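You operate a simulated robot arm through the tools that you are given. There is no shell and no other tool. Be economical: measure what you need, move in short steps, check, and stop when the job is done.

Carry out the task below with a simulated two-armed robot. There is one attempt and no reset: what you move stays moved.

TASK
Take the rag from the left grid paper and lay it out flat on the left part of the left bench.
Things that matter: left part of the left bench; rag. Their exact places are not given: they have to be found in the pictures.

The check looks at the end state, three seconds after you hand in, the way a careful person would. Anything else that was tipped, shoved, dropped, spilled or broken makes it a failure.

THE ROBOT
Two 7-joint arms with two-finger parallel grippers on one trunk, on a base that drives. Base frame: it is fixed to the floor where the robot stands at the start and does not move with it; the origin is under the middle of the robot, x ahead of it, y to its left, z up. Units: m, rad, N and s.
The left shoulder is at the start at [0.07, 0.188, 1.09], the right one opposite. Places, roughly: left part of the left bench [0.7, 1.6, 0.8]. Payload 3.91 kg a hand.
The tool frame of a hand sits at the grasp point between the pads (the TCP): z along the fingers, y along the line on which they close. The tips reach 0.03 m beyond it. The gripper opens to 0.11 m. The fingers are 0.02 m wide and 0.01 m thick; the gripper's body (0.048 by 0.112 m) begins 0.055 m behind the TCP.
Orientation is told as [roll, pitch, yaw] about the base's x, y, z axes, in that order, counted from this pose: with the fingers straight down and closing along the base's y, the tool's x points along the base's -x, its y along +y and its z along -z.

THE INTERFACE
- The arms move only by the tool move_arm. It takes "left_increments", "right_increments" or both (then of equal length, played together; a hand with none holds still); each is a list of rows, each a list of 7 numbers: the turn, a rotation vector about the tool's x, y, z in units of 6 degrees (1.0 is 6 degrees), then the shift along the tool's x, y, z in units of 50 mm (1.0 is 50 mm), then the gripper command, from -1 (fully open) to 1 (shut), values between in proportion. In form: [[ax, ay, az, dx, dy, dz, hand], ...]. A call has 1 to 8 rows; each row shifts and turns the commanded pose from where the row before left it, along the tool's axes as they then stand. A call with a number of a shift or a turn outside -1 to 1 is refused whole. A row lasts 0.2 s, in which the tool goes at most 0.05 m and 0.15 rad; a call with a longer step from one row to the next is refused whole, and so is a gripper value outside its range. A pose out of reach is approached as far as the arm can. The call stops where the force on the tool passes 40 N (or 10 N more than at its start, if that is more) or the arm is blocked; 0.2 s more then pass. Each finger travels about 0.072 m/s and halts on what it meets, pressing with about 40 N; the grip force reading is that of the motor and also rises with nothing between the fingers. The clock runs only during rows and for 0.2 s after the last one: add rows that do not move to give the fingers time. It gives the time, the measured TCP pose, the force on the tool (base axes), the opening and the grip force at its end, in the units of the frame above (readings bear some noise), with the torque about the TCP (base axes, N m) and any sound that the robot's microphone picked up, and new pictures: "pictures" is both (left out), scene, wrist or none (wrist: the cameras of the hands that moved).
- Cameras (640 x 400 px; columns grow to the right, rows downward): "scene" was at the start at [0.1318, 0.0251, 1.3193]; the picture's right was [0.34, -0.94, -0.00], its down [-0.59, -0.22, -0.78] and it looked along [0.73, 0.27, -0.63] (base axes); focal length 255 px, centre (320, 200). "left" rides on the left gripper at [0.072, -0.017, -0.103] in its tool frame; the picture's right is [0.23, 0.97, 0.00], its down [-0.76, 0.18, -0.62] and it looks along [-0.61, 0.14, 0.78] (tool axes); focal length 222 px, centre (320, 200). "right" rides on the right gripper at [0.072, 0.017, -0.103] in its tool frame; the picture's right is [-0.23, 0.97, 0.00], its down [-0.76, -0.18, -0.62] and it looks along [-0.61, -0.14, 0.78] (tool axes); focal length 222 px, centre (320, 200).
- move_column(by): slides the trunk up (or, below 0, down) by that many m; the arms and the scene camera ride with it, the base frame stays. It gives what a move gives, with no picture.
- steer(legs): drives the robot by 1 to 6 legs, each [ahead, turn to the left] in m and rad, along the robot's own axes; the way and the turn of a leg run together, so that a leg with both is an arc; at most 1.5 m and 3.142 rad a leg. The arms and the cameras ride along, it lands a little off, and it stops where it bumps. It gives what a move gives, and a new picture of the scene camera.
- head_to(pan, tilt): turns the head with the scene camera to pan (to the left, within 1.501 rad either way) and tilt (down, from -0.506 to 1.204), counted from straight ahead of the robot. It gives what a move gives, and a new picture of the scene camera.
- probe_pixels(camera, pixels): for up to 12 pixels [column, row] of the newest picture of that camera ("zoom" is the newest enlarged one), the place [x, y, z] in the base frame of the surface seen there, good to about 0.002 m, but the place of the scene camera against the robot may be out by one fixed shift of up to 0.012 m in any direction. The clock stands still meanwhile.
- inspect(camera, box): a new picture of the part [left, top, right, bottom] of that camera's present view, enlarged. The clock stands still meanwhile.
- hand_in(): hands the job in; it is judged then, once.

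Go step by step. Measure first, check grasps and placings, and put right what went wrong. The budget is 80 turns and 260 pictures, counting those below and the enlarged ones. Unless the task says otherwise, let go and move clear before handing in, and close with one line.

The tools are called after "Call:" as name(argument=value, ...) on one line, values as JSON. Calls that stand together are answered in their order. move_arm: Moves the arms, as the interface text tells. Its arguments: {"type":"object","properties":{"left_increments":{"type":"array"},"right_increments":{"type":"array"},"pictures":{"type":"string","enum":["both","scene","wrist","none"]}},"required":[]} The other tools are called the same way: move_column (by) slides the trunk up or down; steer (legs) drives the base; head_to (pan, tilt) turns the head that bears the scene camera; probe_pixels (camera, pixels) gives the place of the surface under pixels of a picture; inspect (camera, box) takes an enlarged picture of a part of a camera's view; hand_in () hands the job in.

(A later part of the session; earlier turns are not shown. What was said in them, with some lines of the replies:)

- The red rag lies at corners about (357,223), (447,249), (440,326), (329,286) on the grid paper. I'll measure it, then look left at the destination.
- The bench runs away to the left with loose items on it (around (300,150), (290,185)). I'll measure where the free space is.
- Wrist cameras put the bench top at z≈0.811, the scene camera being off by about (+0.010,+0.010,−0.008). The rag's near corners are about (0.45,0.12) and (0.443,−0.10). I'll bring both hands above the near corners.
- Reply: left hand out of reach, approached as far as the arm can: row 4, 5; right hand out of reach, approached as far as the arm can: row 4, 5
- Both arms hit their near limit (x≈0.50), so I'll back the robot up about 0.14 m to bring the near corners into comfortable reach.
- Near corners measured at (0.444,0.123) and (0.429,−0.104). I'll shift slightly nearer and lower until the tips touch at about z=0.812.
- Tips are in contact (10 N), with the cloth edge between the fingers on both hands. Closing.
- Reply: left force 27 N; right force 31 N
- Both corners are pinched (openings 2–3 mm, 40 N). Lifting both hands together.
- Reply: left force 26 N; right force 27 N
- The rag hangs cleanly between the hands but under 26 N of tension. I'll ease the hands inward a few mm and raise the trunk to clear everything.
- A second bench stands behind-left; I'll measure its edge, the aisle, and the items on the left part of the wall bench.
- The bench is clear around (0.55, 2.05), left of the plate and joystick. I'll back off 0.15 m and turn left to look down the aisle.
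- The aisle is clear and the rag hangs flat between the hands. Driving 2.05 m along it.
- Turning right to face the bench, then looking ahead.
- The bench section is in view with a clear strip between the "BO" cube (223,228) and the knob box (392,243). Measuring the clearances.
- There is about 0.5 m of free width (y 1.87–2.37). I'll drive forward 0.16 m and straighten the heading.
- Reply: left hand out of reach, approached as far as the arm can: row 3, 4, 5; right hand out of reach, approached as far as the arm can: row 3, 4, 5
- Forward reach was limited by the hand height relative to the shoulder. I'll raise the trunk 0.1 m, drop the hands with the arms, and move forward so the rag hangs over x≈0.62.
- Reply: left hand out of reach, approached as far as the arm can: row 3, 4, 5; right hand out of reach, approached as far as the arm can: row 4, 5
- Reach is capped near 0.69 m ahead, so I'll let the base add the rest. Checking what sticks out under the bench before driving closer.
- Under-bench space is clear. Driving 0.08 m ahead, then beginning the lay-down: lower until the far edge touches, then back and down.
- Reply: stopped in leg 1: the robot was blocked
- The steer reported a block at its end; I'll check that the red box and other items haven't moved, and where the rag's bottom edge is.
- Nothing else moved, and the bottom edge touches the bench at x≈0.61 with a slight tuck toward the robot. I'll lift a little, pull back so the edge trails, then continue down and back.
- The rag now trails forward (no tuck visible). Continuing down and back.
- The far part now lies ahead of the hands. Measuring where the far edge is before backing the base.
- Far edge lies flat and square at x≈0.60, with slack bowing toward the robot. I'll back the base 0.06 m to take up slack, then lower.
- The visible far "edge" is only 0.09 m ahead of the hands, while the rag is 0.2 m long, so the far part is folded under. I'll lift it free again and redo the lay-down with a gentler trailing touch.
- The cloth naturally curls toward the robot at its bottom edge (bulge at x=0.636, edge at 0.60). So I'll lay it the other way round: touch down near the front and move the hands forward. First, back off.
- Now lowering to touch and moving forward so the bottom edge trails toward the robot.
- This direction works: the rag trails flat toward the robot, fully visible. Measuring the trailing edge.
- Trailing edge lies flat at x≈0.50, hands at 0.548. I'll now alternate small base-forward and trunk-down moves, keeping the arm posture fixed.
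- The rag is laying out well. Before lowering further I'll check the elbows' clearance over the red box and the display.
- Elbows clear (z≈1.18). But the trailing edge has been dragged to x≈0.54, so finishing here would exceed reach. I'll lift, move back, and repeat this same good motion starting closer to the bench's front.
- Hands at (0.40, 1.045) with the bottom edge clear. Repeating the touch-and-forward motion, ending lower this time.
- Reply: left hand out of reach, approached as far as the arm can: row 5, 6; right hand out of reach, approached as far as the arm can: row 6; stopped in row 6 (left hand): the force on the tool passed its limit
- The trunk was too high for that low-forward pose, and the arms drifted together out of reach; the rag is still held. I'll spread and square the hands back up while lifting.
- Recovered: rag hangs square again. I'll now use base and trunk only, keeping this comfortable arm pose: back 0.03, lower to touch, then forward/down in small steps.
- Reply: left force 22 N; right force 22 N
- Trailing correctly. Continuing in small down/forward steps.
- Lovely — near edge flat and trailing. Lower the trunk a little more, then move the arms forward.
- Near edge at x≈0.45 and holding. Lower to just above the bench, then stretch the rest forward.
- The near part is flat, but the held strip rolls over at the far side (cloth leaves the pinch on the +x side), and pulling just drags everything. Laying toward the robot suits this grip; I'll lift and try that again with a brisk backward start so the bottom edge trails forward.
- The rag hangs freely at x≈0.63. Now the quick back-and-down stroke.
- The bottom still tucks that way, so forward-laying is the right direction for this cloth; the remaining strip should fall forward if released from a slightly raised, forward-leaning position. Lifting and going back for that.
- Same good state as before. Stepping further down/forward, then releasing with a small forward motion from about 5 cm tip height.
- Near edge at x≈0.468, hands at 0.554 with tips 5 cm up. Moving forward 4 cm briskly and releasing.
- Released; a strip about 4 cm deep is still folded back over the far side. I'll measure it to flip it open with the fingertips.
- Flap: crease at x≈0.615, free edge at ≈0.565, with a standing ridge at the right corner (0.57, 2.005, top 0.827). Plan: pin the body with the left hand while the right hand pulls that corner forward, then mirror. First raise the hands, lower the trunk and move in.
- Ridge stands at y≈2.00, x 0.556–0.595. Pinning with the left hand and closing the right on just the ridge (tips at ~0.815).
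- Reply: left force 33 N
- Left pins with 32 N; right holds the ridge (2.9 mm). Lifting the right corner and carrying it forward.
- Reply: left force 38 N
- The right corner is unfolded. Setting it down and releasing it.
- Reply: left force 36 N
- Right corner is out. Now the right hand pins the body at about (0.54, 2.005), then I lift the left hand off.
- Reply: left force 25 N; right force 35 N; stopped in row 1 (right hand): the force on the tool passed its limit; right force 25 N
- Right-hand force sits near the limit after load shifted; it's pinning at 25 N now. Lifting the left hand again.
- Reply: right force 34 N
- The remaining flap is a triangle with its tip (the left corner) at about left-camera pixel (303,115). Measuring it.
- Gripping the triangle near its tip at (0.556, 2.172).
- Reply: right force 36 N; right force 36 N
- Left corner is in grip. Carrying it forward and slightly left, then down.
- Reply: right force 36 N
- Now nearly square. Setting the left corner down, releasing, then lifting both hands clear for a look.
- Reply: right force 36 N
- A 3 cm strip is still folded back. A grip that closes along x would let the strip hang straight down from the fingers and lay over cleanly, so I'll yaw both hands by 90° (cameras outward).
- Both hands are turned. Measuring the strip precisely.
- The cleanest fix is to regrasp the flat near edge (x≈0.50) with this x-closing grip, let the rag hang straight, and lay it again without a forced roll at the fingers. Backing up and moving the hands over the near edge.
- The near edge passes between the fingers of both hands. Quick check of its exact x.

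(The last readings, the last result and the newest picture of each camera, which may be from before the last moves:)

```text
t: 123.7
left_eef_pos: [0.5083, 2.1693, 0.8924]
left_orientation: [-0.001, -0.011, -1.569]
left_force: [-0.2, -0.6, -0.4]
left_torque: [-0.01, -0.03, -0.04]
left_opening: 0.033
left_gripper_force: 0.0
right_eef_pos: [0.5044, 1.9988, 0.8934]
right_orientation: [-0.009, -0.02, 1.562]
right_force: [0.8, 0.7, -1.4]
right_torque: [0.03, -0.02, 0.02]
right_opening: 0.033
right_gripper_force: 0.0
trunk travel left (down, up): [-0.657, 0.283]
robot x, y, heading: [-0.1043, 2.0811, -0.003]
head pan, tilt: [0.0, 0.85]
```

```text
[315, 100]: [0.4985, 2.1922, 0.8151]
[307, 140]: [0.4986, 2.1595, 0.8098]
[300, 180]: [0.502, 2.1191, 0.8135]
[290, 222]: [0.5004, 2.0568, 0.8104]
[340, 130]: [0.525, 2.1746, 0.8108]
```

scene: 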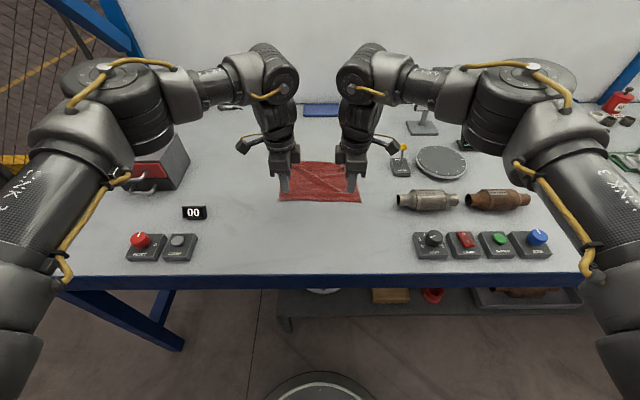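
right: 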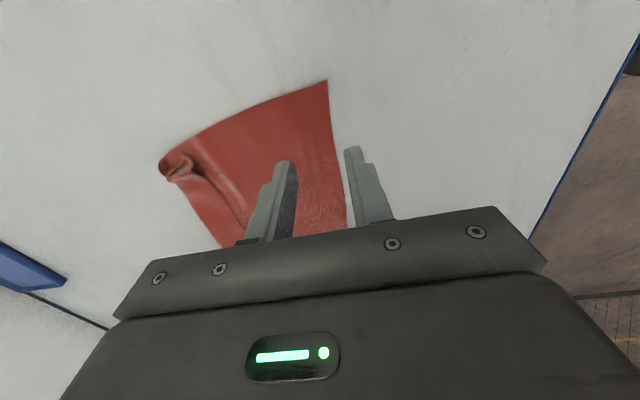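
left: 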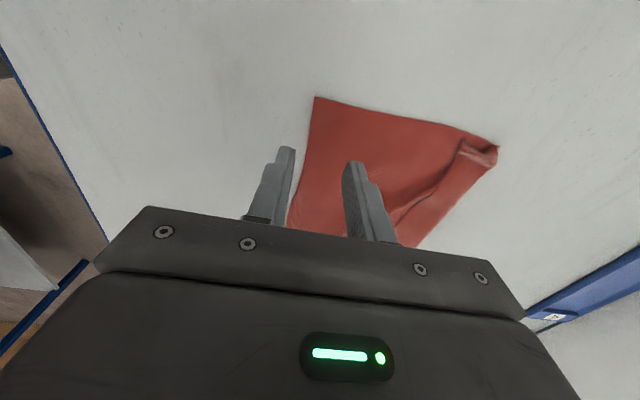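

Call:
move_arm(left_increments=[[0, 0, 0, 0.16, -0.04, 0.5, 0.4], [0, 0, 0, 0, 0, 0.51, 0.4], [0, 0, 0, 0, 0, 0.02, 0.4], [0, 0, 0, 0, 0, 0, 1], [0, 0, 0, 0, 0, 0, 1], [0, 0, 0, 0, 0, 0, 1]], right_increments=[[0, 0, 0, 0.28, 0.08, 0.5, 0.4], [0, 0, 0, 0, 0, 0.53, 0.4], [0, 0, 0, 0, 0, 0.02, 0.4], [0, 0, 0, 0, 0, 0, 1], [0, 0, 0, 0, 0, 0, 1], [0, 0, 0, 0, 0, 0, 1]], pictures="wrist")

```text
t: 125.1
left_eef_pos: [0.5065, 2.1759, 0.8417]
left_orientation: [0.002, -0.012, -1.567]
left_force: [1.9, 0.0, 8.9]
left_torque: [0.04, -0.06, 0.03]
left_opening: 0.0022
left_gripper_force: 40.2
right_eef_pos: [0.4996, 1.9857, 0.8427]
right_orientation: [-0.008, -0.018, 1.564]
right_force: [-0.2, -0.3, 0.9]
right_torque: [-0.01, 0.02, -0.02]
right_opening: 0.0001
right_gripper_force: 38.2
trunk travel left (down, up): [-0.657, 0.283]
robot x, y, heading: [-0.1061, 2.0795, -0.005]
head pan, tilt: [0.0, 0.85]
```

right: 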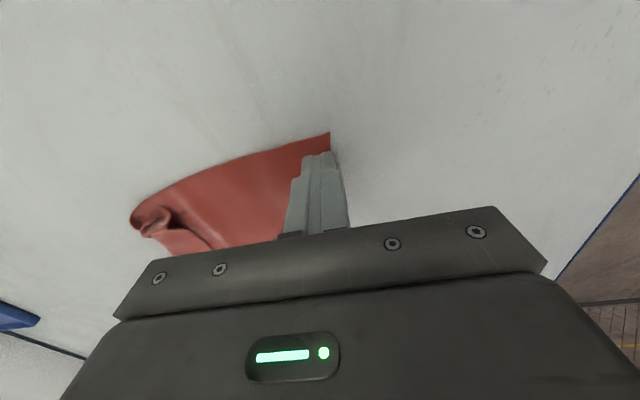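
left: 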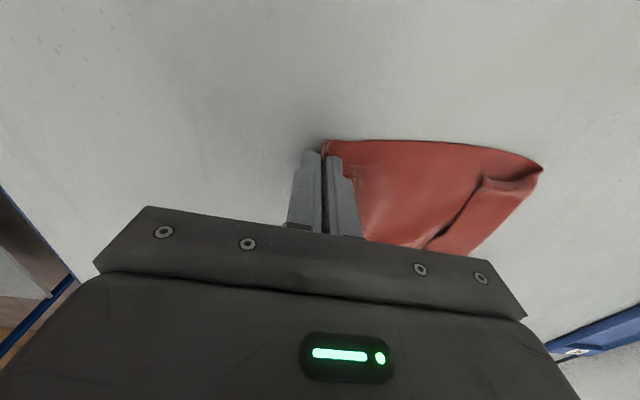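

Left hand has its corner; right closed on nothing (tips a hair too high). Reopening, pressing 2 mm lower and closing again.

Call:
move_arm(right_increments=[[0, 0, 0, 0, 0, -0.05, 0.4], [0, 0, 0, 0, -0.08, 0, 0.4], [0, 0, 0, 0, 0, 0.08, 0.4], [0, 0, 0, 0, 0, 0.05, 0.4], [0, 0, 0, 0, 0, 0, 1], [0, 0, 0, 0, 0, 0, 1], [0, 0, 0, 0, 0, 0, 1]], pictures="wrist")

```text
t: 126.7
left_eef_pos: [0.5038, 2.1775, 0.8423]
left_orientation: [0.005, -0.012, -1.567]
left_force: [-0.5, -1.1, 0.8]
left_torque: [0.02, 0.01, 0.01]
left_opening: 0.0024
left_gripper_force: 40.1
right_eef_pos: [0.5029, 1.9862, 0.8408]
right_orientation: [-0.016, -0.018, 1.568]
right_force: [7.9, 0.1, 32.7]
right_torque: [-0.25, -0.38, 0.07]
right_opening: 0.0025
right_gripper_force: 40.1
trunk travel left (down, up): [-0.657, 0.283]
robot x, y, heading: [-0.1028, 2.08, -0.005]
head pan, tilt: [0.0, 0.85]
```

right: 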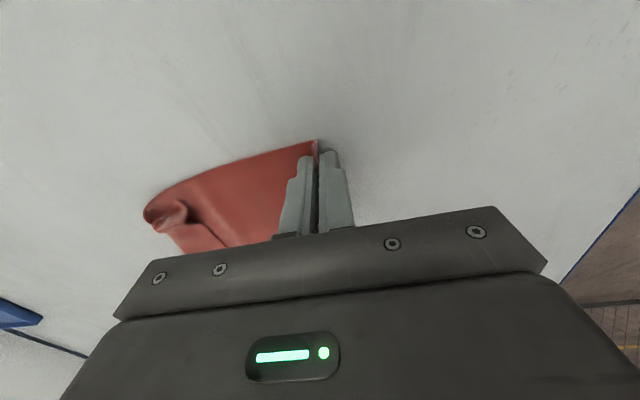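

Both corners are held. Lifting the rag to hang.

Call:
move_column(by=0.13)

Call:
move_arm(left_increments=[[0, 0, 0, 0, 0, -0.5, 1], [0, 0, 0, 0, 0, -0.5, 1], [0, 0, 0, 0, 0, -0.5, 1], [0, 0, 0, 0, 0, 0, 1], [0, 0, 0, 0, 0, 0, 1], [0, 0, 0, 0, 0, 0, 1]], right_increments=[[0, 0, 0, 0, 0, -0.5, 1], [0, 0, 0, 0, 0, -0.5, 1], [0, 0, 0, 0, 0, -0.5, 1], [0, 0, 0, 0, 0, 0, 1], [0, 0, 0, 0, 0, 0, 1], [0, 0, 0, 0, 0, 0, 1]])

Call:
inspect(camera="scene", box=[240, 130, 400, 230])

```text
t: 128.3
left_eef_pos: [0.5087, 2.1772, 0.9716]
left_orientation: [0.0, -0.014, -1.569]
left_force: [-0.1, 0.1, 0.1]
left_torque: [0.02, -0.01, 0.02]
left_opening: 0.0023
left_gripper_force: 40.4
right_eef_pos: [0.5041, 1.9859, 0.9669]
right_orientation: [-0.008, -0.017, 1.563]
right_force: [0.7, -0.1, 0.2]
right_torque: [0.0, 0.0, 0.01]
right_opening: 0.0024
right_gripper_force: 39.9
trunk travel left (down, up): [-0.787, 0.153]
robot x, y, heading: [-0.103, 2.0817, -0.009]
head pan, tilt: [0.0, 0.85]
```

```text
t: 129.7
left_eef_pos: [0.5075, 2.178, 1.0449]
left_orientation: [0.001, -0.013, -1.567]
left_force: [0.0, -1.0, -0.1]
left_torque: [-0.01, 0.0, 0.0]
left_opening: 0.002
left_gripper_force: 40.1
right_eef_pos: [0.504, 1.9846, 1.0427]
right_orientation: [-0.008, -0.018, 1.566]
right_force: [-0.2, -0.4, -0.8]
right_torque: [0.02, 0.02, -0.01]
right_opening: 0.0023
right_gripper_force: 40.2
trunk travel left (down, up): [-0.787, 0.153]
robot x, y, heading: [-0.1068, 2.0801, -0.008]
head pan, tilt: [0.0, 0.85]
```

scene: 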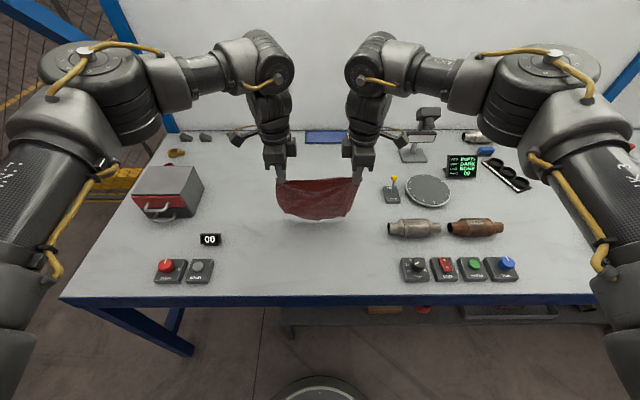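
right: 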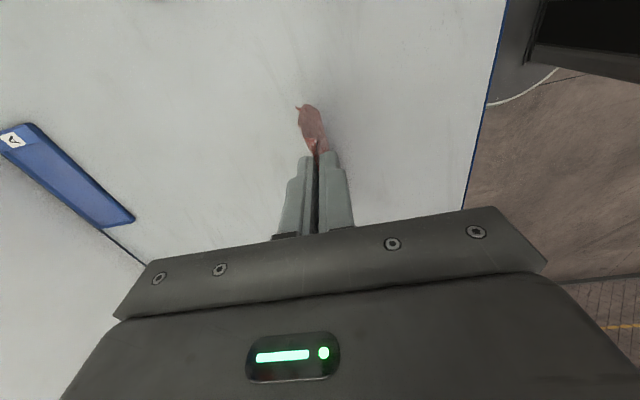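
left: 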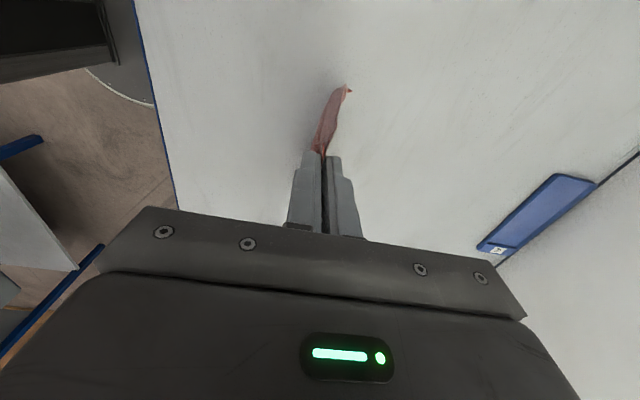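

```text
4.00 times, centred on (320, 180) of scene
```

zoom: 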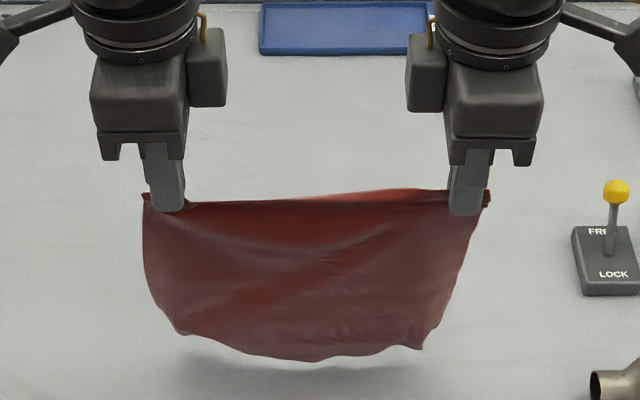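

Excellent: the rag hangs straight, and both side views (left (348,88), right (300,108)) show the bottom leaning slightly forward, so now pulling back toward the robot is natural. I'll move forward first and measure the bottom.

Call:
probe_pixels(camera="left", pixels=[[347, 90], [335, 110], [325, 140], [342, 92]])

Call:
probe_pixels(camera="right", pixels=[[301, 110], [312, 125], [316, 145]])

Call:
probe_pixels(camera="zoom", pixels=[[190, 325], [320, 355], [420, 345], [310, 280], [310, 215]])

Call:
steer(legs=[[0.085, 0]])

Call:
move_arm(left_increments=[[0, 0, 0, 0, 0.35, 0, 1], [0, 0, 0, 0, 0.35, 0, 1], [0, 0, 0, 0, 0.35, 0, 1], [0, 0, 0, 0, 0, 0, 1], [0, 0, 0, 0, 0, 0, 1], [0, 0, 0, 0, 0, 0, 1], [0, 0, 0, 0, 0, 0, 1]], right_increments=[[0, 0, 0, 0, -0.35, 0, 1], [0, 0, 0, 0, -0.35, 0, 1], [0, 0, 0, 0, -0.35, 0, 1], [0, 0, 0, 0, 0, 0, 1], [0, 0, 0, 0, 0, 0, 1], [0, 0, 0, 0, 0, 0, 1], [0, 0, 0, 0, 0, 0, 1]])

```text
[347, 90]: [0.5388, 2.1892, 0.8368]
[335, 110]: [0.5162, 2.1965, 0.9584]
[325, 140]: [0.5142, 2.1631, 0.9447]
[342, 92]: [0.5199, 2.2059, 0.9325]
```

```text
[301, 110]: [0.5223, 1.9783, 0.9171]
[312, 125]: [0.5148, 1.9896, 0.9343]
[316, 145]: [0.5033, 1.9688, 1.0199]
```

```text
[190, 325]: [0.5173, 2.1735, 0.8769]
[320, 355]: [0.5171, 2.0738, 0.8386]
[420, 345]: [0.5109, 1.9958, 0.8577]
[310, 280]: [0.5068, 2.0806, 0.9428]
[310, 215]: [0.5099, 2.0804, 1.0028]
```

```text
t: 130.8
left_eef_pos: [0.5886, 2.1785, 1.0491]
left_orientation: [0.012, -0.014, -1.567]
left_force: [0.8, 0.8, -0.2]
left_torque: [-0.05, 0.07, -0.01]
left_opening: 0.0021
left_gripper_force: 39.5
right_eef_pos: [0.5853, 1.9837, 1.0467]
right_orientation: [-0.02, -0.019, 1.563]
right_force: [1.2, -0.1, 0.2]
right_torque: [0.01, 0.12, 0.03]
right_opening: 0.0022
right_gripper_force: 39.3
trunk travel left (down, up): [-0.787, 0.153]
robot x, y, heading: [-0.0176, 2.0818, -0.009]
head pan, tilt: [0.0, 0.85]
```

scene: 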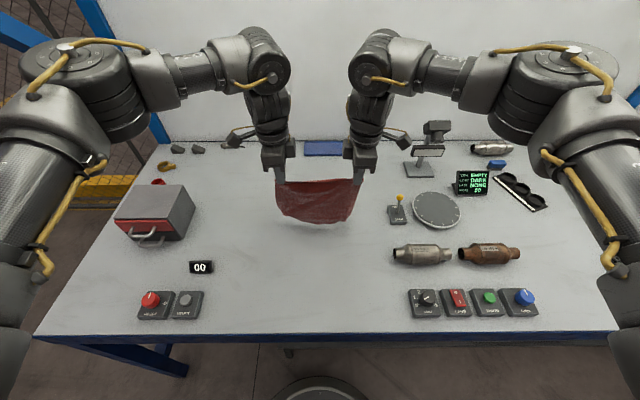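

```text
t: 132.4
left_eef_pos: [0.6318, 2.1785, 1.0545]
left_orientation: [0.02, -0.013, -1.567]
left_force: [0.5, 0.2, -0.1]
left_torque: [-0.03, 0.02, -0.01]
left_opening: 0.0022
left_gripper_force: 40.1
right_eef_pos: [0.6289, 1.9816, 1.0529]
right_orientation: [-0.028, -0.018, 1.567]
right_force: [-0.6, 0.8, 0.4]
right_torque: [-0.02, 0.03, -0.01]
right_opening: 0.0023
right_gripper_force: 40.3
trunk travel left (down, up): [-0.787, 0.153]
robot x, y, heading: [-0.0203, 2.0801, -0.006]
head pan, tilt: [0.0, 0.85]
```

scene: 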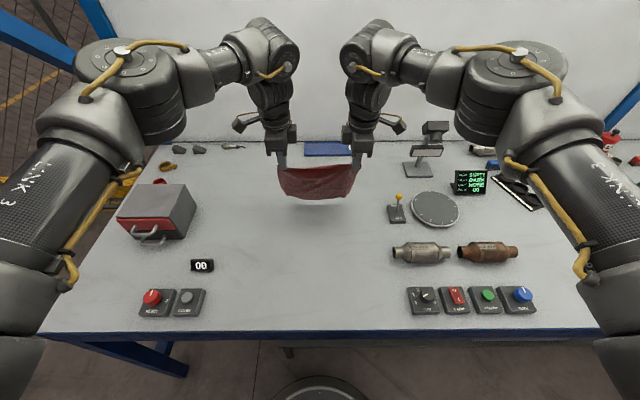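
right: 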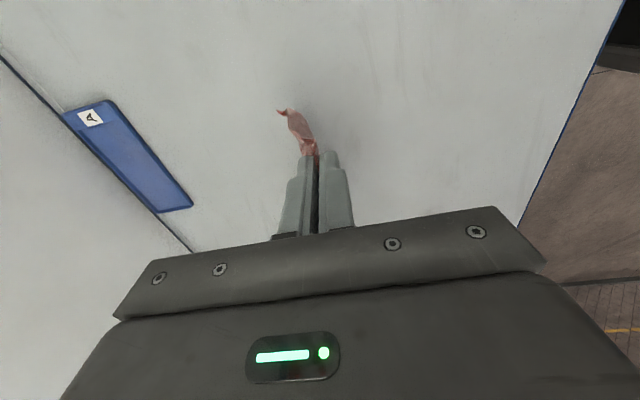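
left: 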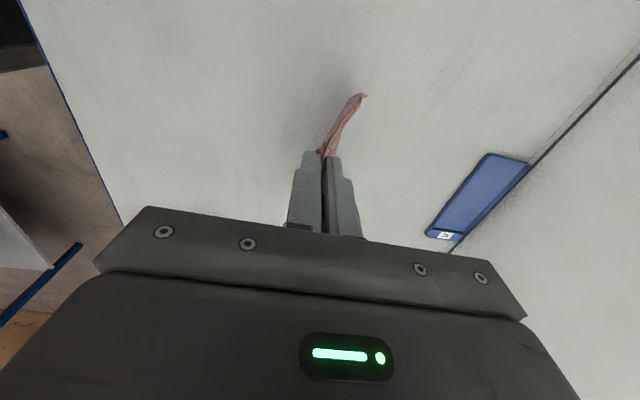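

The side views show the bottom leaning forward as wanted. Lowering and pulling back.

Call:
move_arm(left_increments=[[0, 0, 0, 0, -0.2, 0.4, 1], [0, 0, 0, 0, -0.4, 0.4, 1], [0, 0, 0, 0, -0.5, 0.4, 1], [0, 0, 0, 0, -0.5, 0.5, 1], [0, 0, 0, 0, 0, 0, 1]], right_increments=[[0, 0, 0, 0, 0.2, 0.4, 1], [0, 0, 0, 0, 0.4, 0.4, 1], [0, 0, 0, 0, 0.5, 0.4, 1], [0, 0, 0, 0, 0.5, 0.5, 1], [0, 0, 0, 0, 0, 0, 1]])

```text
t: 133.6
left_eef_pos: [0.5568, 2.175, 0.9673]
left_orientation: [0.02, -0.014, -1.566]
left_force: [-0.6, 1.2, -0.5]
left_torque: [-0.02, 0.02, -0.02]
left_opening: 0.0025
left_gripper_force: 40.2
right_eef_pos: [0.5548, 1.9836, 0.9655]
right_orientation: [-0.027, -0.019, 1.563]
right_force: [-0.3, -0.8, -0.5]
right_torque: [-0.03, 0.0, 0.03]
right_opening: 0.0024
right_gripper_force: 39.7
trunk travel left (down, up): [-0.787, 0.153]
robot x, y, heading: [-0.0153, 2.0804, -0.004]
head pan, tilt: [0.0, 0.85]
```

scene: 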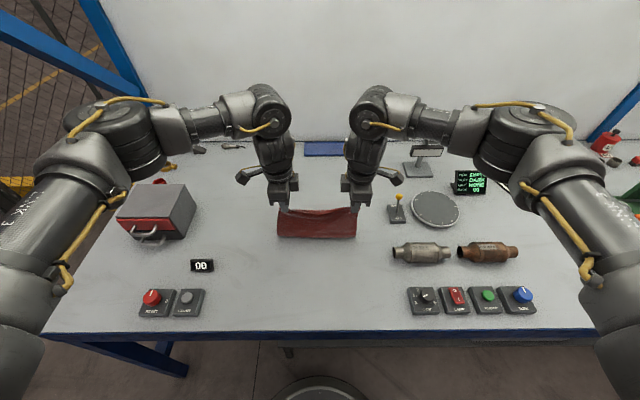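
right: 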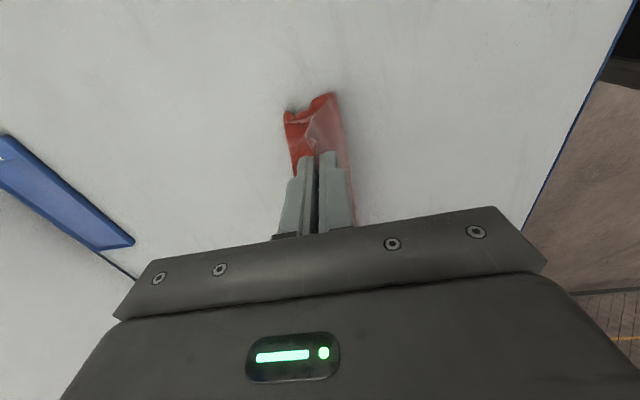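
left: 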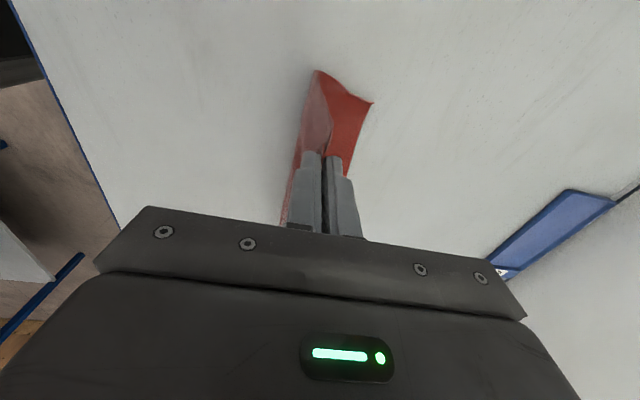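

Good: belly toward the robot, bottom edge trailing forward. Continuing with base-back and trunk-down steps.

Call:
steer(legs=[[-0.03, 0]])

Call:
move_column(by=-0.035)

Call:
steer(legs=[[-0.035, 0]])

Call:
move_column(by=-0.03)

Call:
inspect(camera="left", box=[0, 0, 640, 400])

Call:
inspect(camera="scene", box=[240, 140, 400, 240])

```text
t: 134.4
left_eef_pos: [0.5302, 2.1737, 0.9643]
left_orientation: [0.016, -0.015, -1.568]
left_force: [0.2, 0.6, -0.5]
left_torque: [0.0, 0.04, 0.0]
left_opening: 0.0019
left_gripper_force: 40.1
right_eef_pos: [0.5275, 1.9843, 0.9627]
right_orientation: [-0.022, -0.019, 1.564]
right_force: [-0.2, 0.4, -1.5]
right_torque: [0.0, 0.07, 0.02]
right_opening: 0.0024
right_gripper_force: 39.9
trunk travel left (down, up): [-0.787, 0.153]
robot x, y, heading: [-0.0458, 2.081, -0.01]
head pan, tilt: [0.0, 0.85]
```

scene: 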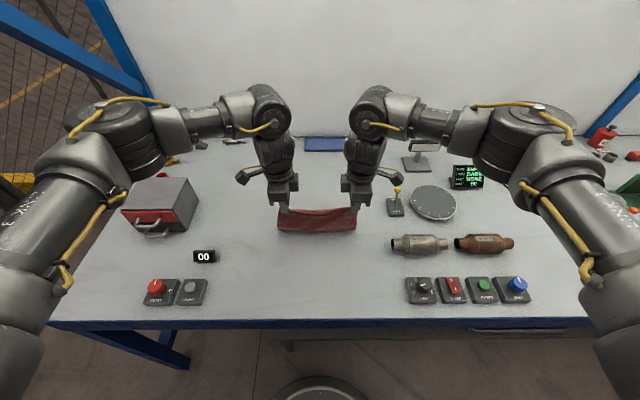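

```text
t: 135.2
left_eef_pos: [0.5245, 2.1738, 0.9333]
left_orientation: [0.02, -0.013, -1.568]
left_force: [0.0, 0.2, 0.5]
left_torque: [0.0, 0.02, 0.01]
left_opening: 0.0022
left_gripper_force: 40.2
right_eef_pos: [0.5219, 1.9843, 0.9308]
right_orientation: [-0.032, -0.019, 1.563]
right_force: [0.3, 1.3, 0.2]
right_torque: [-0.01, 0.03, 0.03]
right_opening: 0.0023
right_gripper_force: 39.9
trunk travel left (down, up): [-0.752, 0.188]
robot x, y, heading: [-0.0481, 2.0813, -0.008]
head pan, tilt: [0.0, 0.85]
```

```text
t: 136.1
left_eef_pos: [0.4958, 2.1739, 0.929]
left_orientation: [0.014, -0.014, -1.566]
left_force: [-0.3, -0.1, 0.1]
left_torque: [0.02, 0.07, -0.02]
left_opening: 0.002
left_gripper_force: 40.2
right_eef_pos: [0.4947, 1.9844, 0.927]
right_orientation: [-0.022, -0.017, 1.563]
right_force: [0.0, 0.2, -0.1]
right_torque: [0.0, 0.07, 0.0]
right_opening: 0.0022
right_gripper_force: 39.4
trunk travel left (down, up): [-0.752, 0.188]
robot x, y, heading: [-0.0831, 2.0793, -0.004]
head pan, tilt: [0.0, 0.85]
```

scene: 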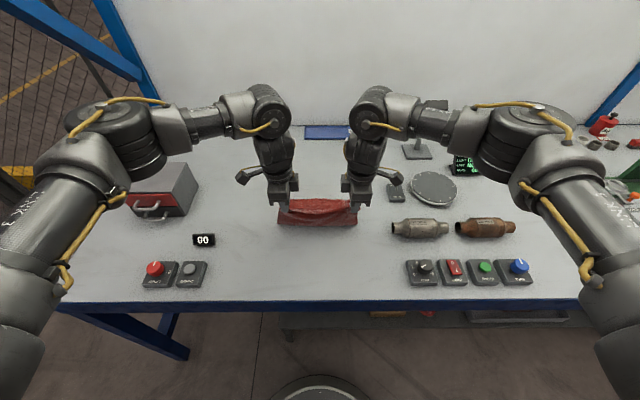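

```text
t: 136.8
left_eef_pos: [0.4903, 2.1748, 0.9036]
left_orientation: [0.02, -0.013, -1.567]
left_force: [-1.2, 0.1, 0.1]
left_torque: [0.01, -0.01, -0.01]
left_opening: 0.002
left_gripper_force: 39.4
right_eef_pos: [0.4893, 1.9853, 0.9001]
right_orientation: [-0.03, -0.019, 1.564]
right_force: [-0.8, -0.2, 0.2]
right_torque: [-0.01, -0.04, 0.0]
right_opening: 0.0024
right_gripper_force: 39.7
trunk travel left (down, up): [-0.722, 0.218]
robot x, y, heading: [-0.0833, 2.0847, -0.005]
head pan, tilt: [0.0, 0.85]
```

```text
1.00 times, centred on (320, 200) of left
```

zoom: 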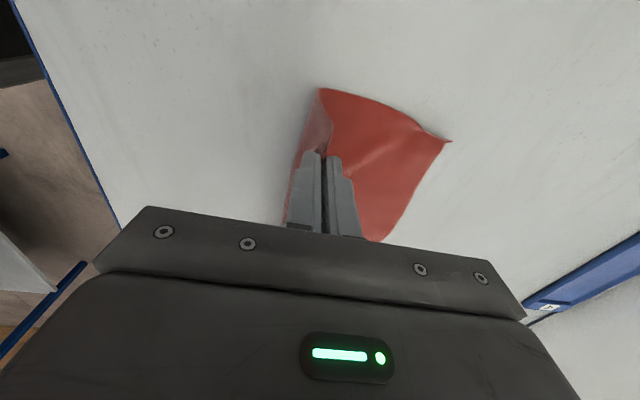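

```text
4.00 times, centred on (320, 190) of scene
```

zoom: 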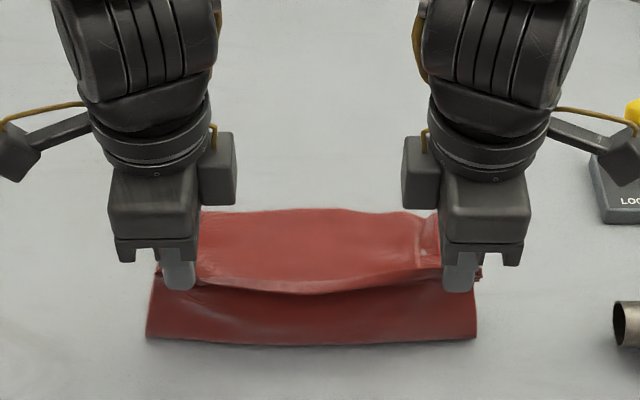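

Far edge is trailing flat. Measuring the far corners, then pulling back to unroll the belly.

Call:
probe_pixels(camera="left", pixels=[[447, 142], [385, 235], [400, 180], [330, 100], [318, 95]])

Call:
steer(legs=[[-0.06, 0]])

Call:
inspect(camera="left", box=[0, 0, 640, 400])

Call:
inspect(camera="right", box=[0, 0, 640, 400])

```text
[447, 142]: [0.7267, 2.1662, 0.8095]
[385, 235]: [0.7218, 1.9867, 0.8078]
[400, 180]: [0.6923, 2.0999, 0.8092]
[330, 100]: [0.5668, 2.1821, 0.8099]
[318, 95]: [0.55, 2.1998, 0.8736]
```

```text
t: 137.8
left_eef_pos: [0.4389, 2.1753, 0.8997]
left_orientation: [0.013, -0.014, -1.567]
left_force: [0.4, 0.5, 0.4]
left_torque: [0.0, 0.01, -0.03]
left_opening: 0.0024
left_gripper_force: 40.1
right_eef_pos: [0.4363, 1.9845, 0.8969]
right_orientation: [-0.023, -0.02, 1.563]
right_force: [-0.3, -0.1, 0.5]
right_torque: [0.03, 0.05, 0.01]
right_opening: 0.0024
right_gripper_force: 39.9
trunk travel left (down, up): [-0.722, 0.218]
robot x, y, heading: [-0.1418, 2.0844, -0.007]
head pan, tilt: [0.0, 0.85]
```

scene: 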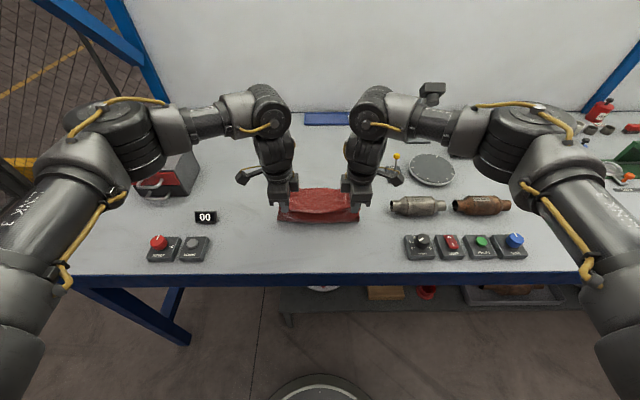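

```text
1.00 times, centred on (320, 200) of left
```

zoom: 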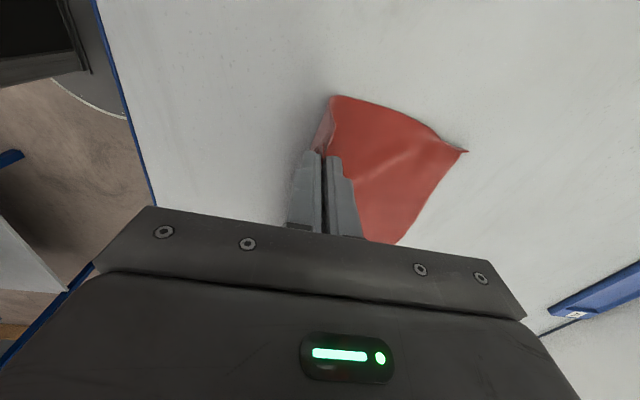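

```text
1.00 times, centred on (320, 200) of right
```

zoom: 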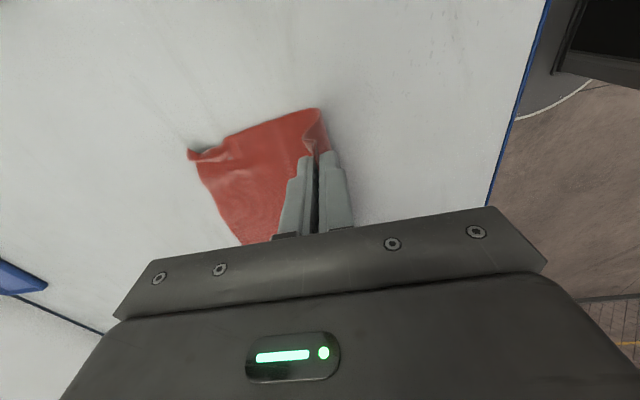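

Unrolling nicely. Lower and back a bit more, then take a fresh look.

Call:
move_column(by=-0.025)

Call:
steer(legs=[[-0.03, 0]])

Call:
move_arm(left_increments=[[0, 0, 0, 0, 0, 0.15, 1], [0, 0, 0, 0, 0, 0, 1]], right_increments=[[0, 0, 0, 0, 0, 0.12, 1], [0, 0, 0, 0, 0, 0, 1]])

Call:
probe_pixels(camera="left", pixels=[[460, 150], [480, 160], [400, 235], [340, 110]])

Call:
inspect(camera="scene", box=[240, 140, 400, 240])

```text
t: 138.5
left_eef_pos: [0.4309, 2.1756, 0.879]
left_orientation: [0.024, -0.013, -1.567]
left_force: [0.1, -0.3, -0.3]
left_torque: [-0.03, -0.01, -0.01]
left_opening: 0.002
left_gripper_force: 39.8
right_eef_pos: [0.4298, 1.9837, 0.8765]
right_orientation: [-0.032, -0.019, 1.564]
right_force: [-0.9, 0.0, 0.4]
right_torque: [0.0, -0.01, 0.02]
right_opening: 0.0023
right_gripper_force: 39.6
trunk travel left (down, up): [-0.697, 0.243]
robot x, y, heading: [-0.1455, 2.0829, -0.008]
head pan, tilt: [0.0, 0.85]
```

```text
t: 139.3
left_eef_pos: [0.4049, 2.1758, 0.8749]
left_orientation: [0.018, -0.013, -1.566]
left_force: [-0.3, 0.6, -0.4]
left_torque: [0.04, -0.01, -0.01]
left_opening: 0.0023
left_gripper_force: 40.0
right_eef_pos: [0.4016, 1.9856, 0.8738]
right_orientation: [-0.026, -0.02, 1.563]
right_force: [-0.4, 0.8, -0.4]
right_torque: [0.0, 0.05, 0.03]
right_opening: 0.0023
right_gripper_force: 39.4
trunk travel left (down, up): [-0.697, 0.243]
robot x, y, heading: [-0.1699, 2.0816, -0.005]
head pan, tilt: [0.0, 0.85]
```

scene: 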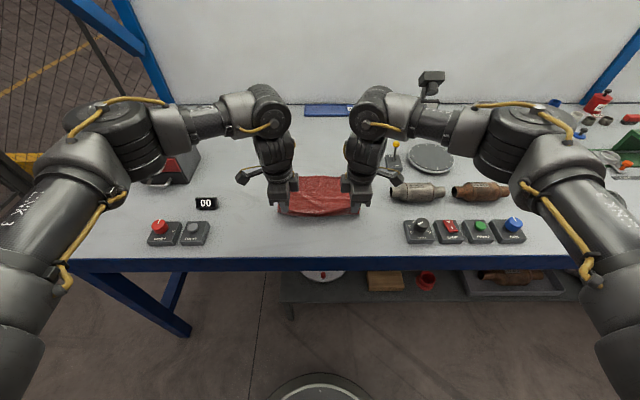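

```text
t: 139.9
left_eef_pos: [0.4009, 2.1743, 0.8696]
left_orientation: [0.021, -0.015, -1.565]
left_force: [-1.0, 0.2, 0.1]
left_torque: [-0.02, 0.02, -0.03]
left_opening: 0.0018
left_gripper_force: 40.0
right_eef_pos: [0.4003, 1.9847, 0.8687]
right_orientation: [-0.029, -0.019, 1.563]
right_force: [0.0, -0.5, 1.1]
right_torque: [-0.01, -0.01, 0.01]
right_opening: 0.0024
right_gripper_force: 40.1
trunk travel left (down, up): [-0.697, 0.243]
robot x, y, heading: [-0.1708, 2.0829, -0.008]
head pan, tilt: [0.0, 0.85]
```

scene: 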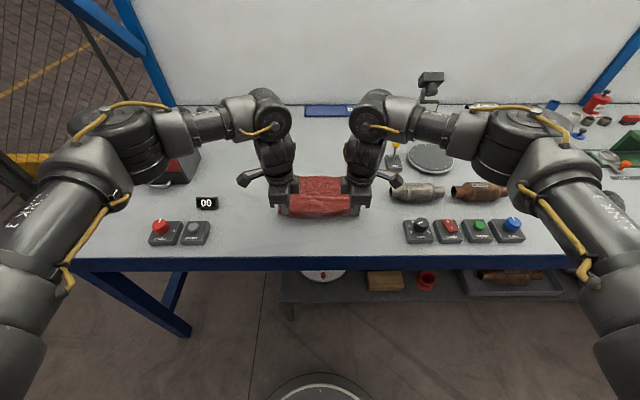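
right: 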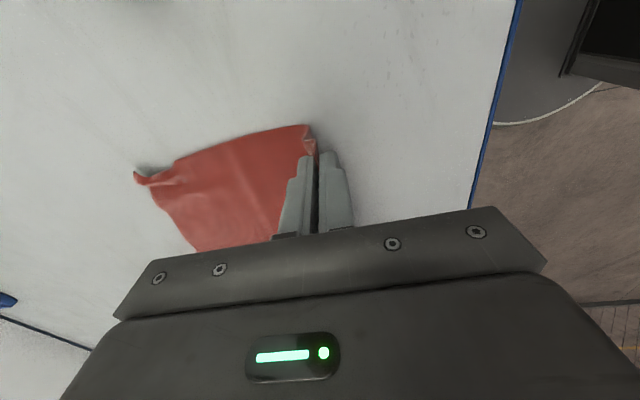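
left: 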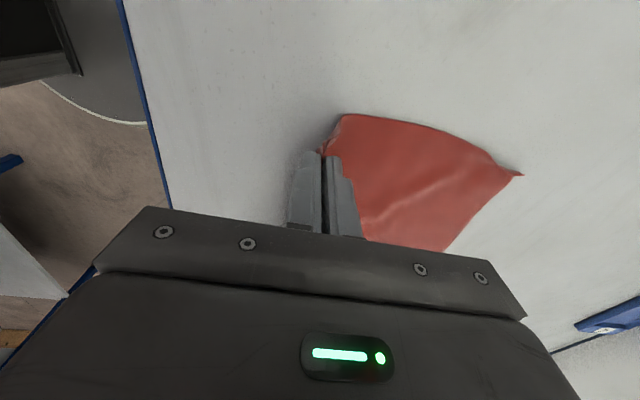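

```text
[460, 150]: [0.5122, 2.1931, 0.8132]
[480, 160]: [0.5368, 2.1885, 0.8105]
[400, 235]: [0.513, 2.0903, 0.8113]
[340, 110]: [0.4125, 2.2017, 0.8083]
```

```text
4.00 times, centred on (320, 190) of scene
```

zoom: 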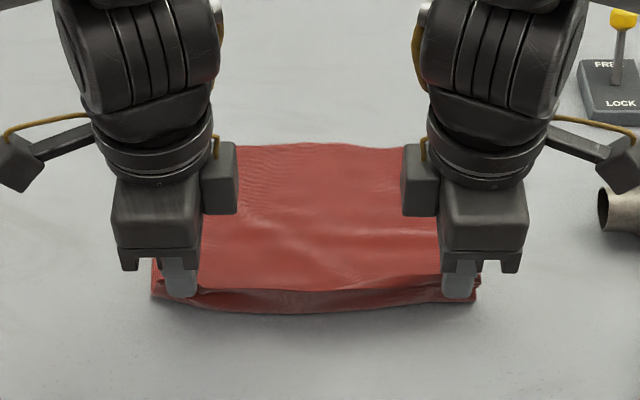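

Nearly flat: far-left corner at (518,173), far edge ≈0.57, hands at 0.40. A final small pull back and then set the edge down.

Call:
steer(legs=[[-0.015, 0]])

Call:
move_arm(left_increments=[[0, 0, 0, 0, -0.05, 0.18, 1], [0, 0, 0, 0, -0.05, 0.18, 1], [0, 0, 0, 0, -0.05, 0.12, 1], [0, 0, 0, 0, 0, 0, 1]], right_increments=[[0, 0, 0, 0, 0.05, 0.17, 1], [0, 0, 0, 0, 0.05, 0.17, 1], [0, 0, 0, 0, 0.05, 0.12, 1], [0, 0, 0, 0, 0, 0, 1]])

Call:
inspect(camera="scene", box=[240, 140, 400, 240])

```text
t: 140.7
left_eef_pos: [0.3897, 2.1751, 0.8686]
left_orientation: [0.018, -0.014, -1.567]
left_force: [-0.1, 0.2, -0.5]
left_torque: [0.02, 0.04, 0.0]
left_opening: 0.002
left_gripper_force: 39.9
right_eef_pos: [0.3871, 1.9847, 0.8675]
right_orientation: [-0.026, -0.02, 1.565]
right_force: [-0.2, -0.4, -0.6]
right_torque: [0.0, 0.02, 0.05]
right_opening: 0.0024
right_gripper_force: 40.3
trunk travel left (down, up): [-0.697, 0.243]
robot x, y, heading: [-0.1889, 2.082, -0.012]
head pan, tilt: [0.0, 0.85]
```

scene: 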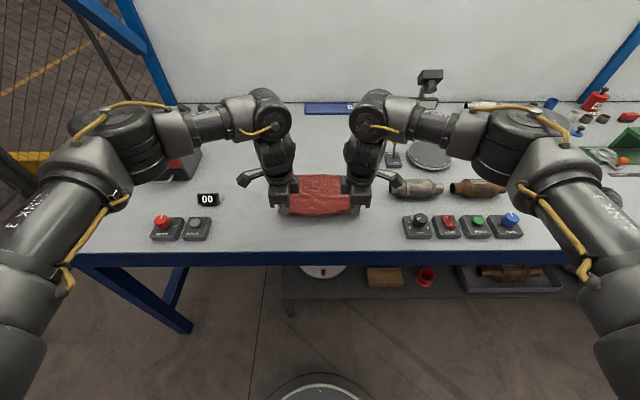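

```text
t: 141.7
left_eef_pos: [0.3821, 2.1748, 0.8454]
left_orientation: [0.018, -0.014, -1.566]
left_force: [0.2, -0.5, 0.4]
left_torque: [-0.03, 0.0, 0.01]
left_opening: 0.002
left_gripper_force: 40.7
right_eef_pos: [0.3784, 1.9847, 0.8454]
right_orientation: [-0.028, -0.019, 1.564]
right_force: [0.0, -0.3, -1.3]
right_torque: [-0.01, 0.02, -0.03]
right_opening: 0.0022
right_gripper_force: 39.9
trunk travel left (down, up): [-0.697, 0.243]
robot x, y, heading: [-0.1881, 2.0818, -0.006]
head pan, tilt: [0.0, 0.85]
```

scene: 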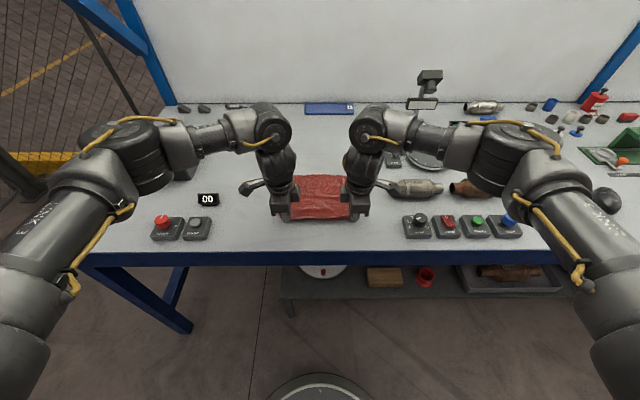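
right: 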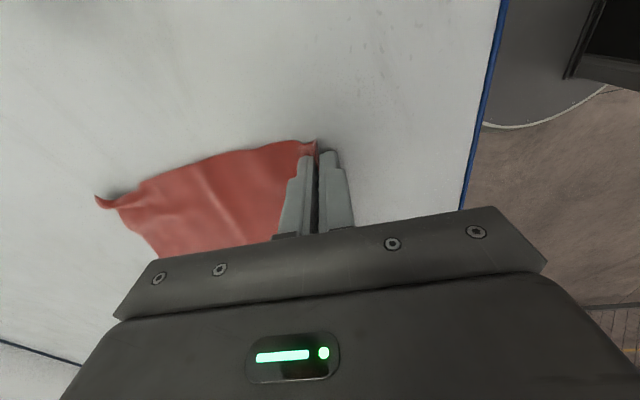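
left: 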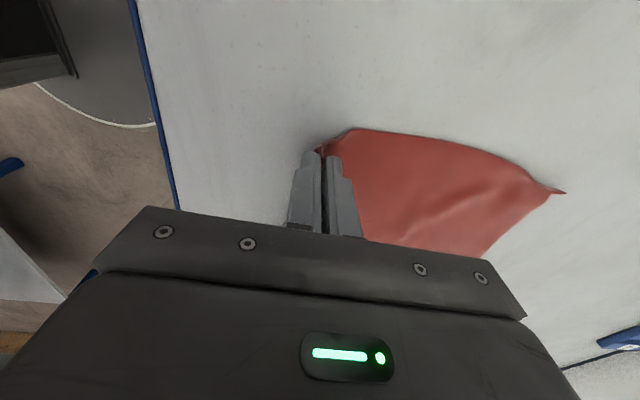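

```text
4.00 times, centred on (320, 190) of scene
5 turns are left
```

zoom: 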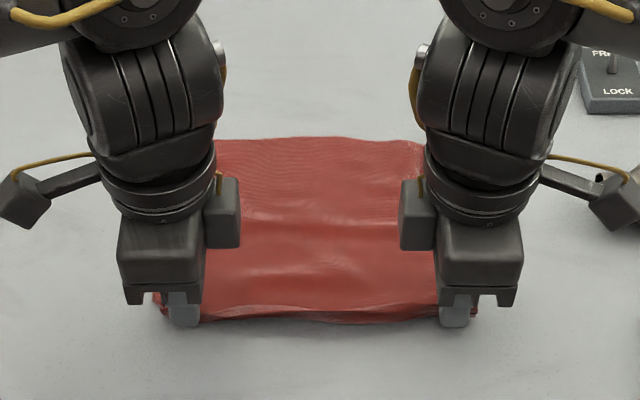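

Five turns left. The rag is flat with the far edge about 0.19 m ahead of the hands: one last 1 cm pull, then release and lift clear.

Call:
move_arm(left_increments=[[0, 0, 0, 0, -0.15, 0.02, 1], [0, 0, 0, 0, -0.1, 0.02, 1], [0, 0, 0, 0, 0, 0, 0.5], [0, 0, 0, 0, 0, 0, 0.4], [0, 0, 0, 0, 0, -0.3, 0.4], [0, 0, 0, 0, 0, -0.7, 0.4], [0, 0, 0, 0, 0, -0.9, 0.4], [0, 0, 0, 0, 0, 0, 0.4]], right_increments=[[0, 0, 0, 0, 0.15, 0.02, 1], [0, 0, 0, 0, 0.1, 0.02, 1], [0, 0, 0, 0, 0, 0, 0.5], [0, 0, 0, 0, 0, 0, 0.4], [0, 0, 0, 0, 0, -0.3, 0.4], [0, 0, 0, 0, 0, -0.7, 0.4], [0, 0, 0, 0, 0, -0.9, 0.4], [0, 0, 0, 0, 0, 0, 0.4]], pictures="wrist")

Call:
move_column(by=0.1)

Call:
steer(legs=[[-0.15, 0]])

Call:
inspect(camera="scene", box=[240, 120, 400, 220])

```text
t: 143.5
left_eef_pos: [0.3656, 2.1761, 0.9379]
left_orientation: [0.019, -0.013, -1.565]
left_force: [-0.3, -0.5, 0.3]
left_torque: [0.0, 0.07, -0.02]
left_opening: 0.0331
left_gripper_force: 0.0
right_eef_pos: [0.3637, 1.9842, 0.9376]
right_orientation: [-0.025, -0.019, 1.563]
right_force: [0.5, 0.3, 0.6]
right_torque: [-0.02, 0.01, -0.06]
right_opening: 0.0331
right_gripper_force: 0.0
trunk travel left (down, up): [-0.697, 0.243]
robot x, y, heading: [-0.1859, 2.0798, -0.011]
head pan, tilt: [0.0, 0.85]
```

right: 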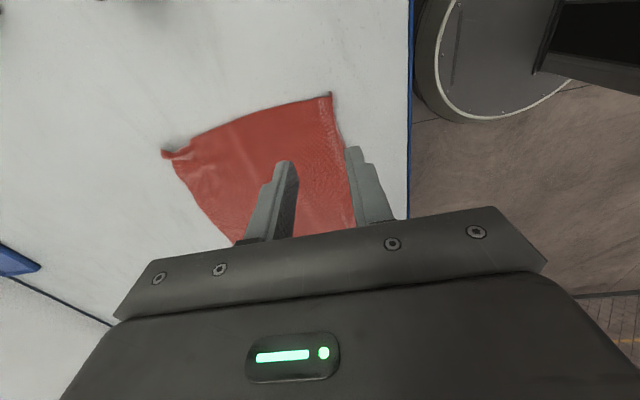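
left: 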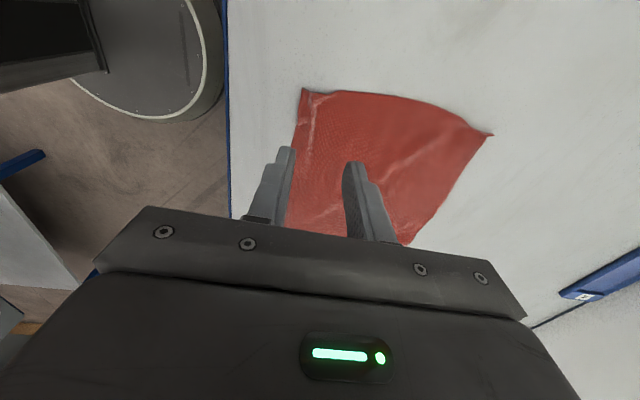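

```text
t: 144.8
left_eef_pos: [0.3674, 2.1755, 1.038]
left_orientation: [0.02, -0.015, -1.564]
left_force: [0.1, 0.1, 0.2]
left_torque: [-0.01, 0.01, -0.01]
left_opening: 0.0331
left_gripper_force: 0.1
right_eef_pos: [0.3626, 1.9856, 1.0373]
right_orientation: [-0.029, -0.02, 1.564]
right_force: [0.4, 0.0, 0.0]
right_torque: [-0.01, -0.04, 0.02]
right_opening: 0.0329
right_gripper_force: 0.0
trunk travel left (down, up): [-0.797, 0.143]
robot x, y, heading: [-0.189, 2.0836, -0.006]
head pan, tilt: [0.0, 0.85]
```

```text
t: 146.2
left_eef_pos: [0.2142, 2.1762, 1.0385]
left_orientation: [0.021, -0.014, -1.568]
left_force: [0.1, -0.9, 0.2]
left_torque: [0.03, -0.01, 0.01]
left_opening: 0.0329
left_gripper_force: 0.1
right_eef_pos: [0.2102, 1.9838, 1.0386]
right_orientation: [-0.029, -0.019, 1.56]
right_force: [-0.2, -0.5, -0.2]
right_torque: [-0.02, -0.04, 0.03]
right_opening: 0.0331
right_gripper_force: 0.1
trunk travel left (down, up): [-0.797, 0.143]
robot x, y, heading: [-0.3445, 2.0851, -0.009]
head pan, tilt: [0.0, 0.85]
```

scene: 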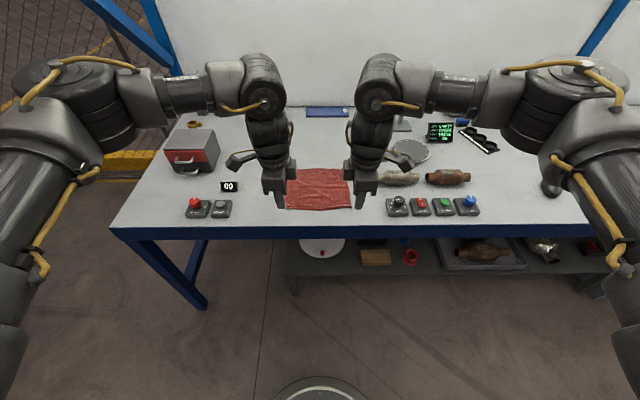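

```text
4.00 times, centred on (320, 170) of scene
4 turns are left
```

zoom: 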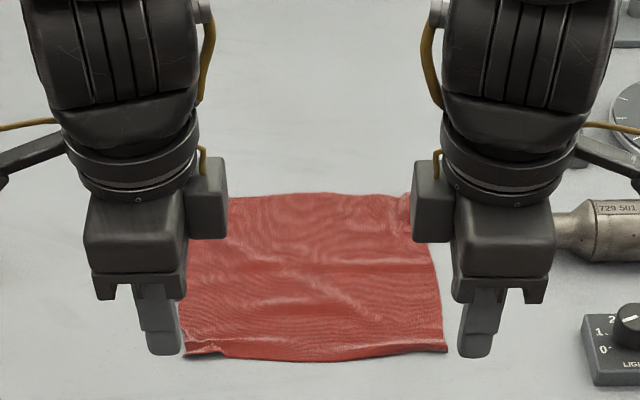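

The rag now lies flat with no fold, only faint wrinkles. I'll spread the hands aside for one clear look.

Call:
move_arm(left_increments=[[0, 0, 0, 0.9, 0, 0, 0.4], [0, 0, 0, 0.9, 0, 0, 0.4], [0, 0, 0, 0.9, 0, 0, 0.4], [0, 0, 0, 0, 0, 0, 0.4]], right_increments=[[0, 0, 0, 0.9, 0, 0, 0.4], [0, 0, 0, 0.9, 0, 0, 0.4], [0, 0, 0, 0.9, 0, 0, 0.4], [0, 0, 0, 0, 0, 0, 0.4]], pictures="scene")

Call:
inspect(camera="scene", box=[240, 140, 400, 240])

Call:
probe_pixels(camera="zoom", pixels=[[190, 270], [440, 265], [230, 125], [405, 125], [400, 118], [320, 200], [320, 275], [320, 118], [410, 135], [290, 240]])

```text
t: 147.2
left_eef_pos: [0.216, 2.3139, 1.0356]
left_orientation: [0.021, -0.013, -1.568]
left_force: [-0.5, -0.3, 0.4]
left_torque: [0.02, -0.03, 0.04]
left_opening: 0.0332
left_gripper_force: 0.1
right_eef_pos: [0.2109, 1.8499, 1.0353]
right_orientation: [-0.028, -0.02, 1.56]
right_force: [-0.4, 0.8, 0.2]
right_torque: [-0.02, -0.01, 0.01]
right_opening: 0.0331
right_gripper_force: 0.1
trunk travel left (down, up): [-0.797, 0.143]
robot x, y, heading: [-0.3369, 2.0849, -0.005]
head pan, tilt: [0.0, 0.85]
```

scene: 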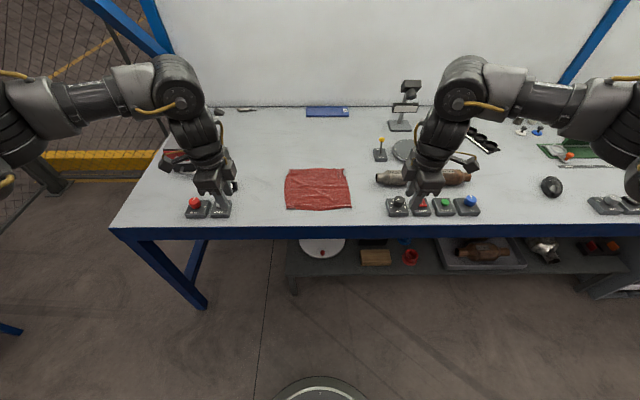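

```text
4.00 times, centred on (320, 190) of scene
```

zoom: 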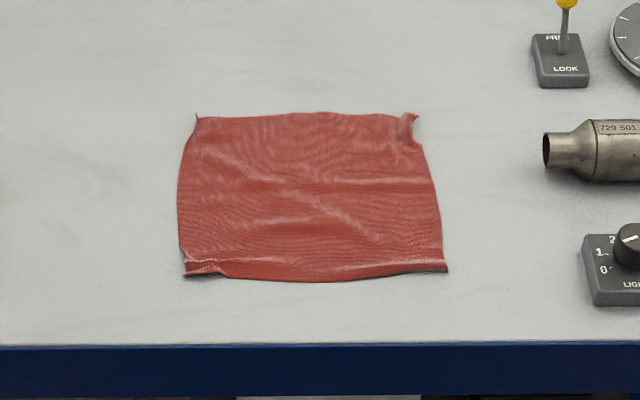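

```text
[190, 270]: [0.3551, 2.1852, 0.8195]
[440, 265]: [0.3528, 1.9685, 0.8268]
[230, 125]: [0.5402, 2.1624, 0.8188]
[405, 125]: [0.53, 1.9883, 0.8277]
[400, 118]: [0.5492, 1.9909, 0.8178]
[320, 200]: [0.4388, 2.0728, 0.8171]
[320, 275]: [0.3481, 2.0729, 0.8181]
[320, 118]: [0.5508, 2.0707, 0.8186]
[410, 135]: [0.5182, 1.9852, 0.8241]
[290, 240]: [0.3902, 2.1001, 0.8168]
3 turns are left
```

The rag lies fully spread and flat, about 0.20 × 0.22 m around (0.45, 2.08) on the bench's left part. The hands are clear and nothing else looks disturbed, so I'm handing in.

Call:
hand_in()

```text
The job is handed in.
```

The rag is off the grid paper and spread out flat on the left part of the left bench, centred near (0.45, 2.08). It has only faint wrinkles and slight curls at the corners. Both hands are clear, and nothing else appears to have been moved.
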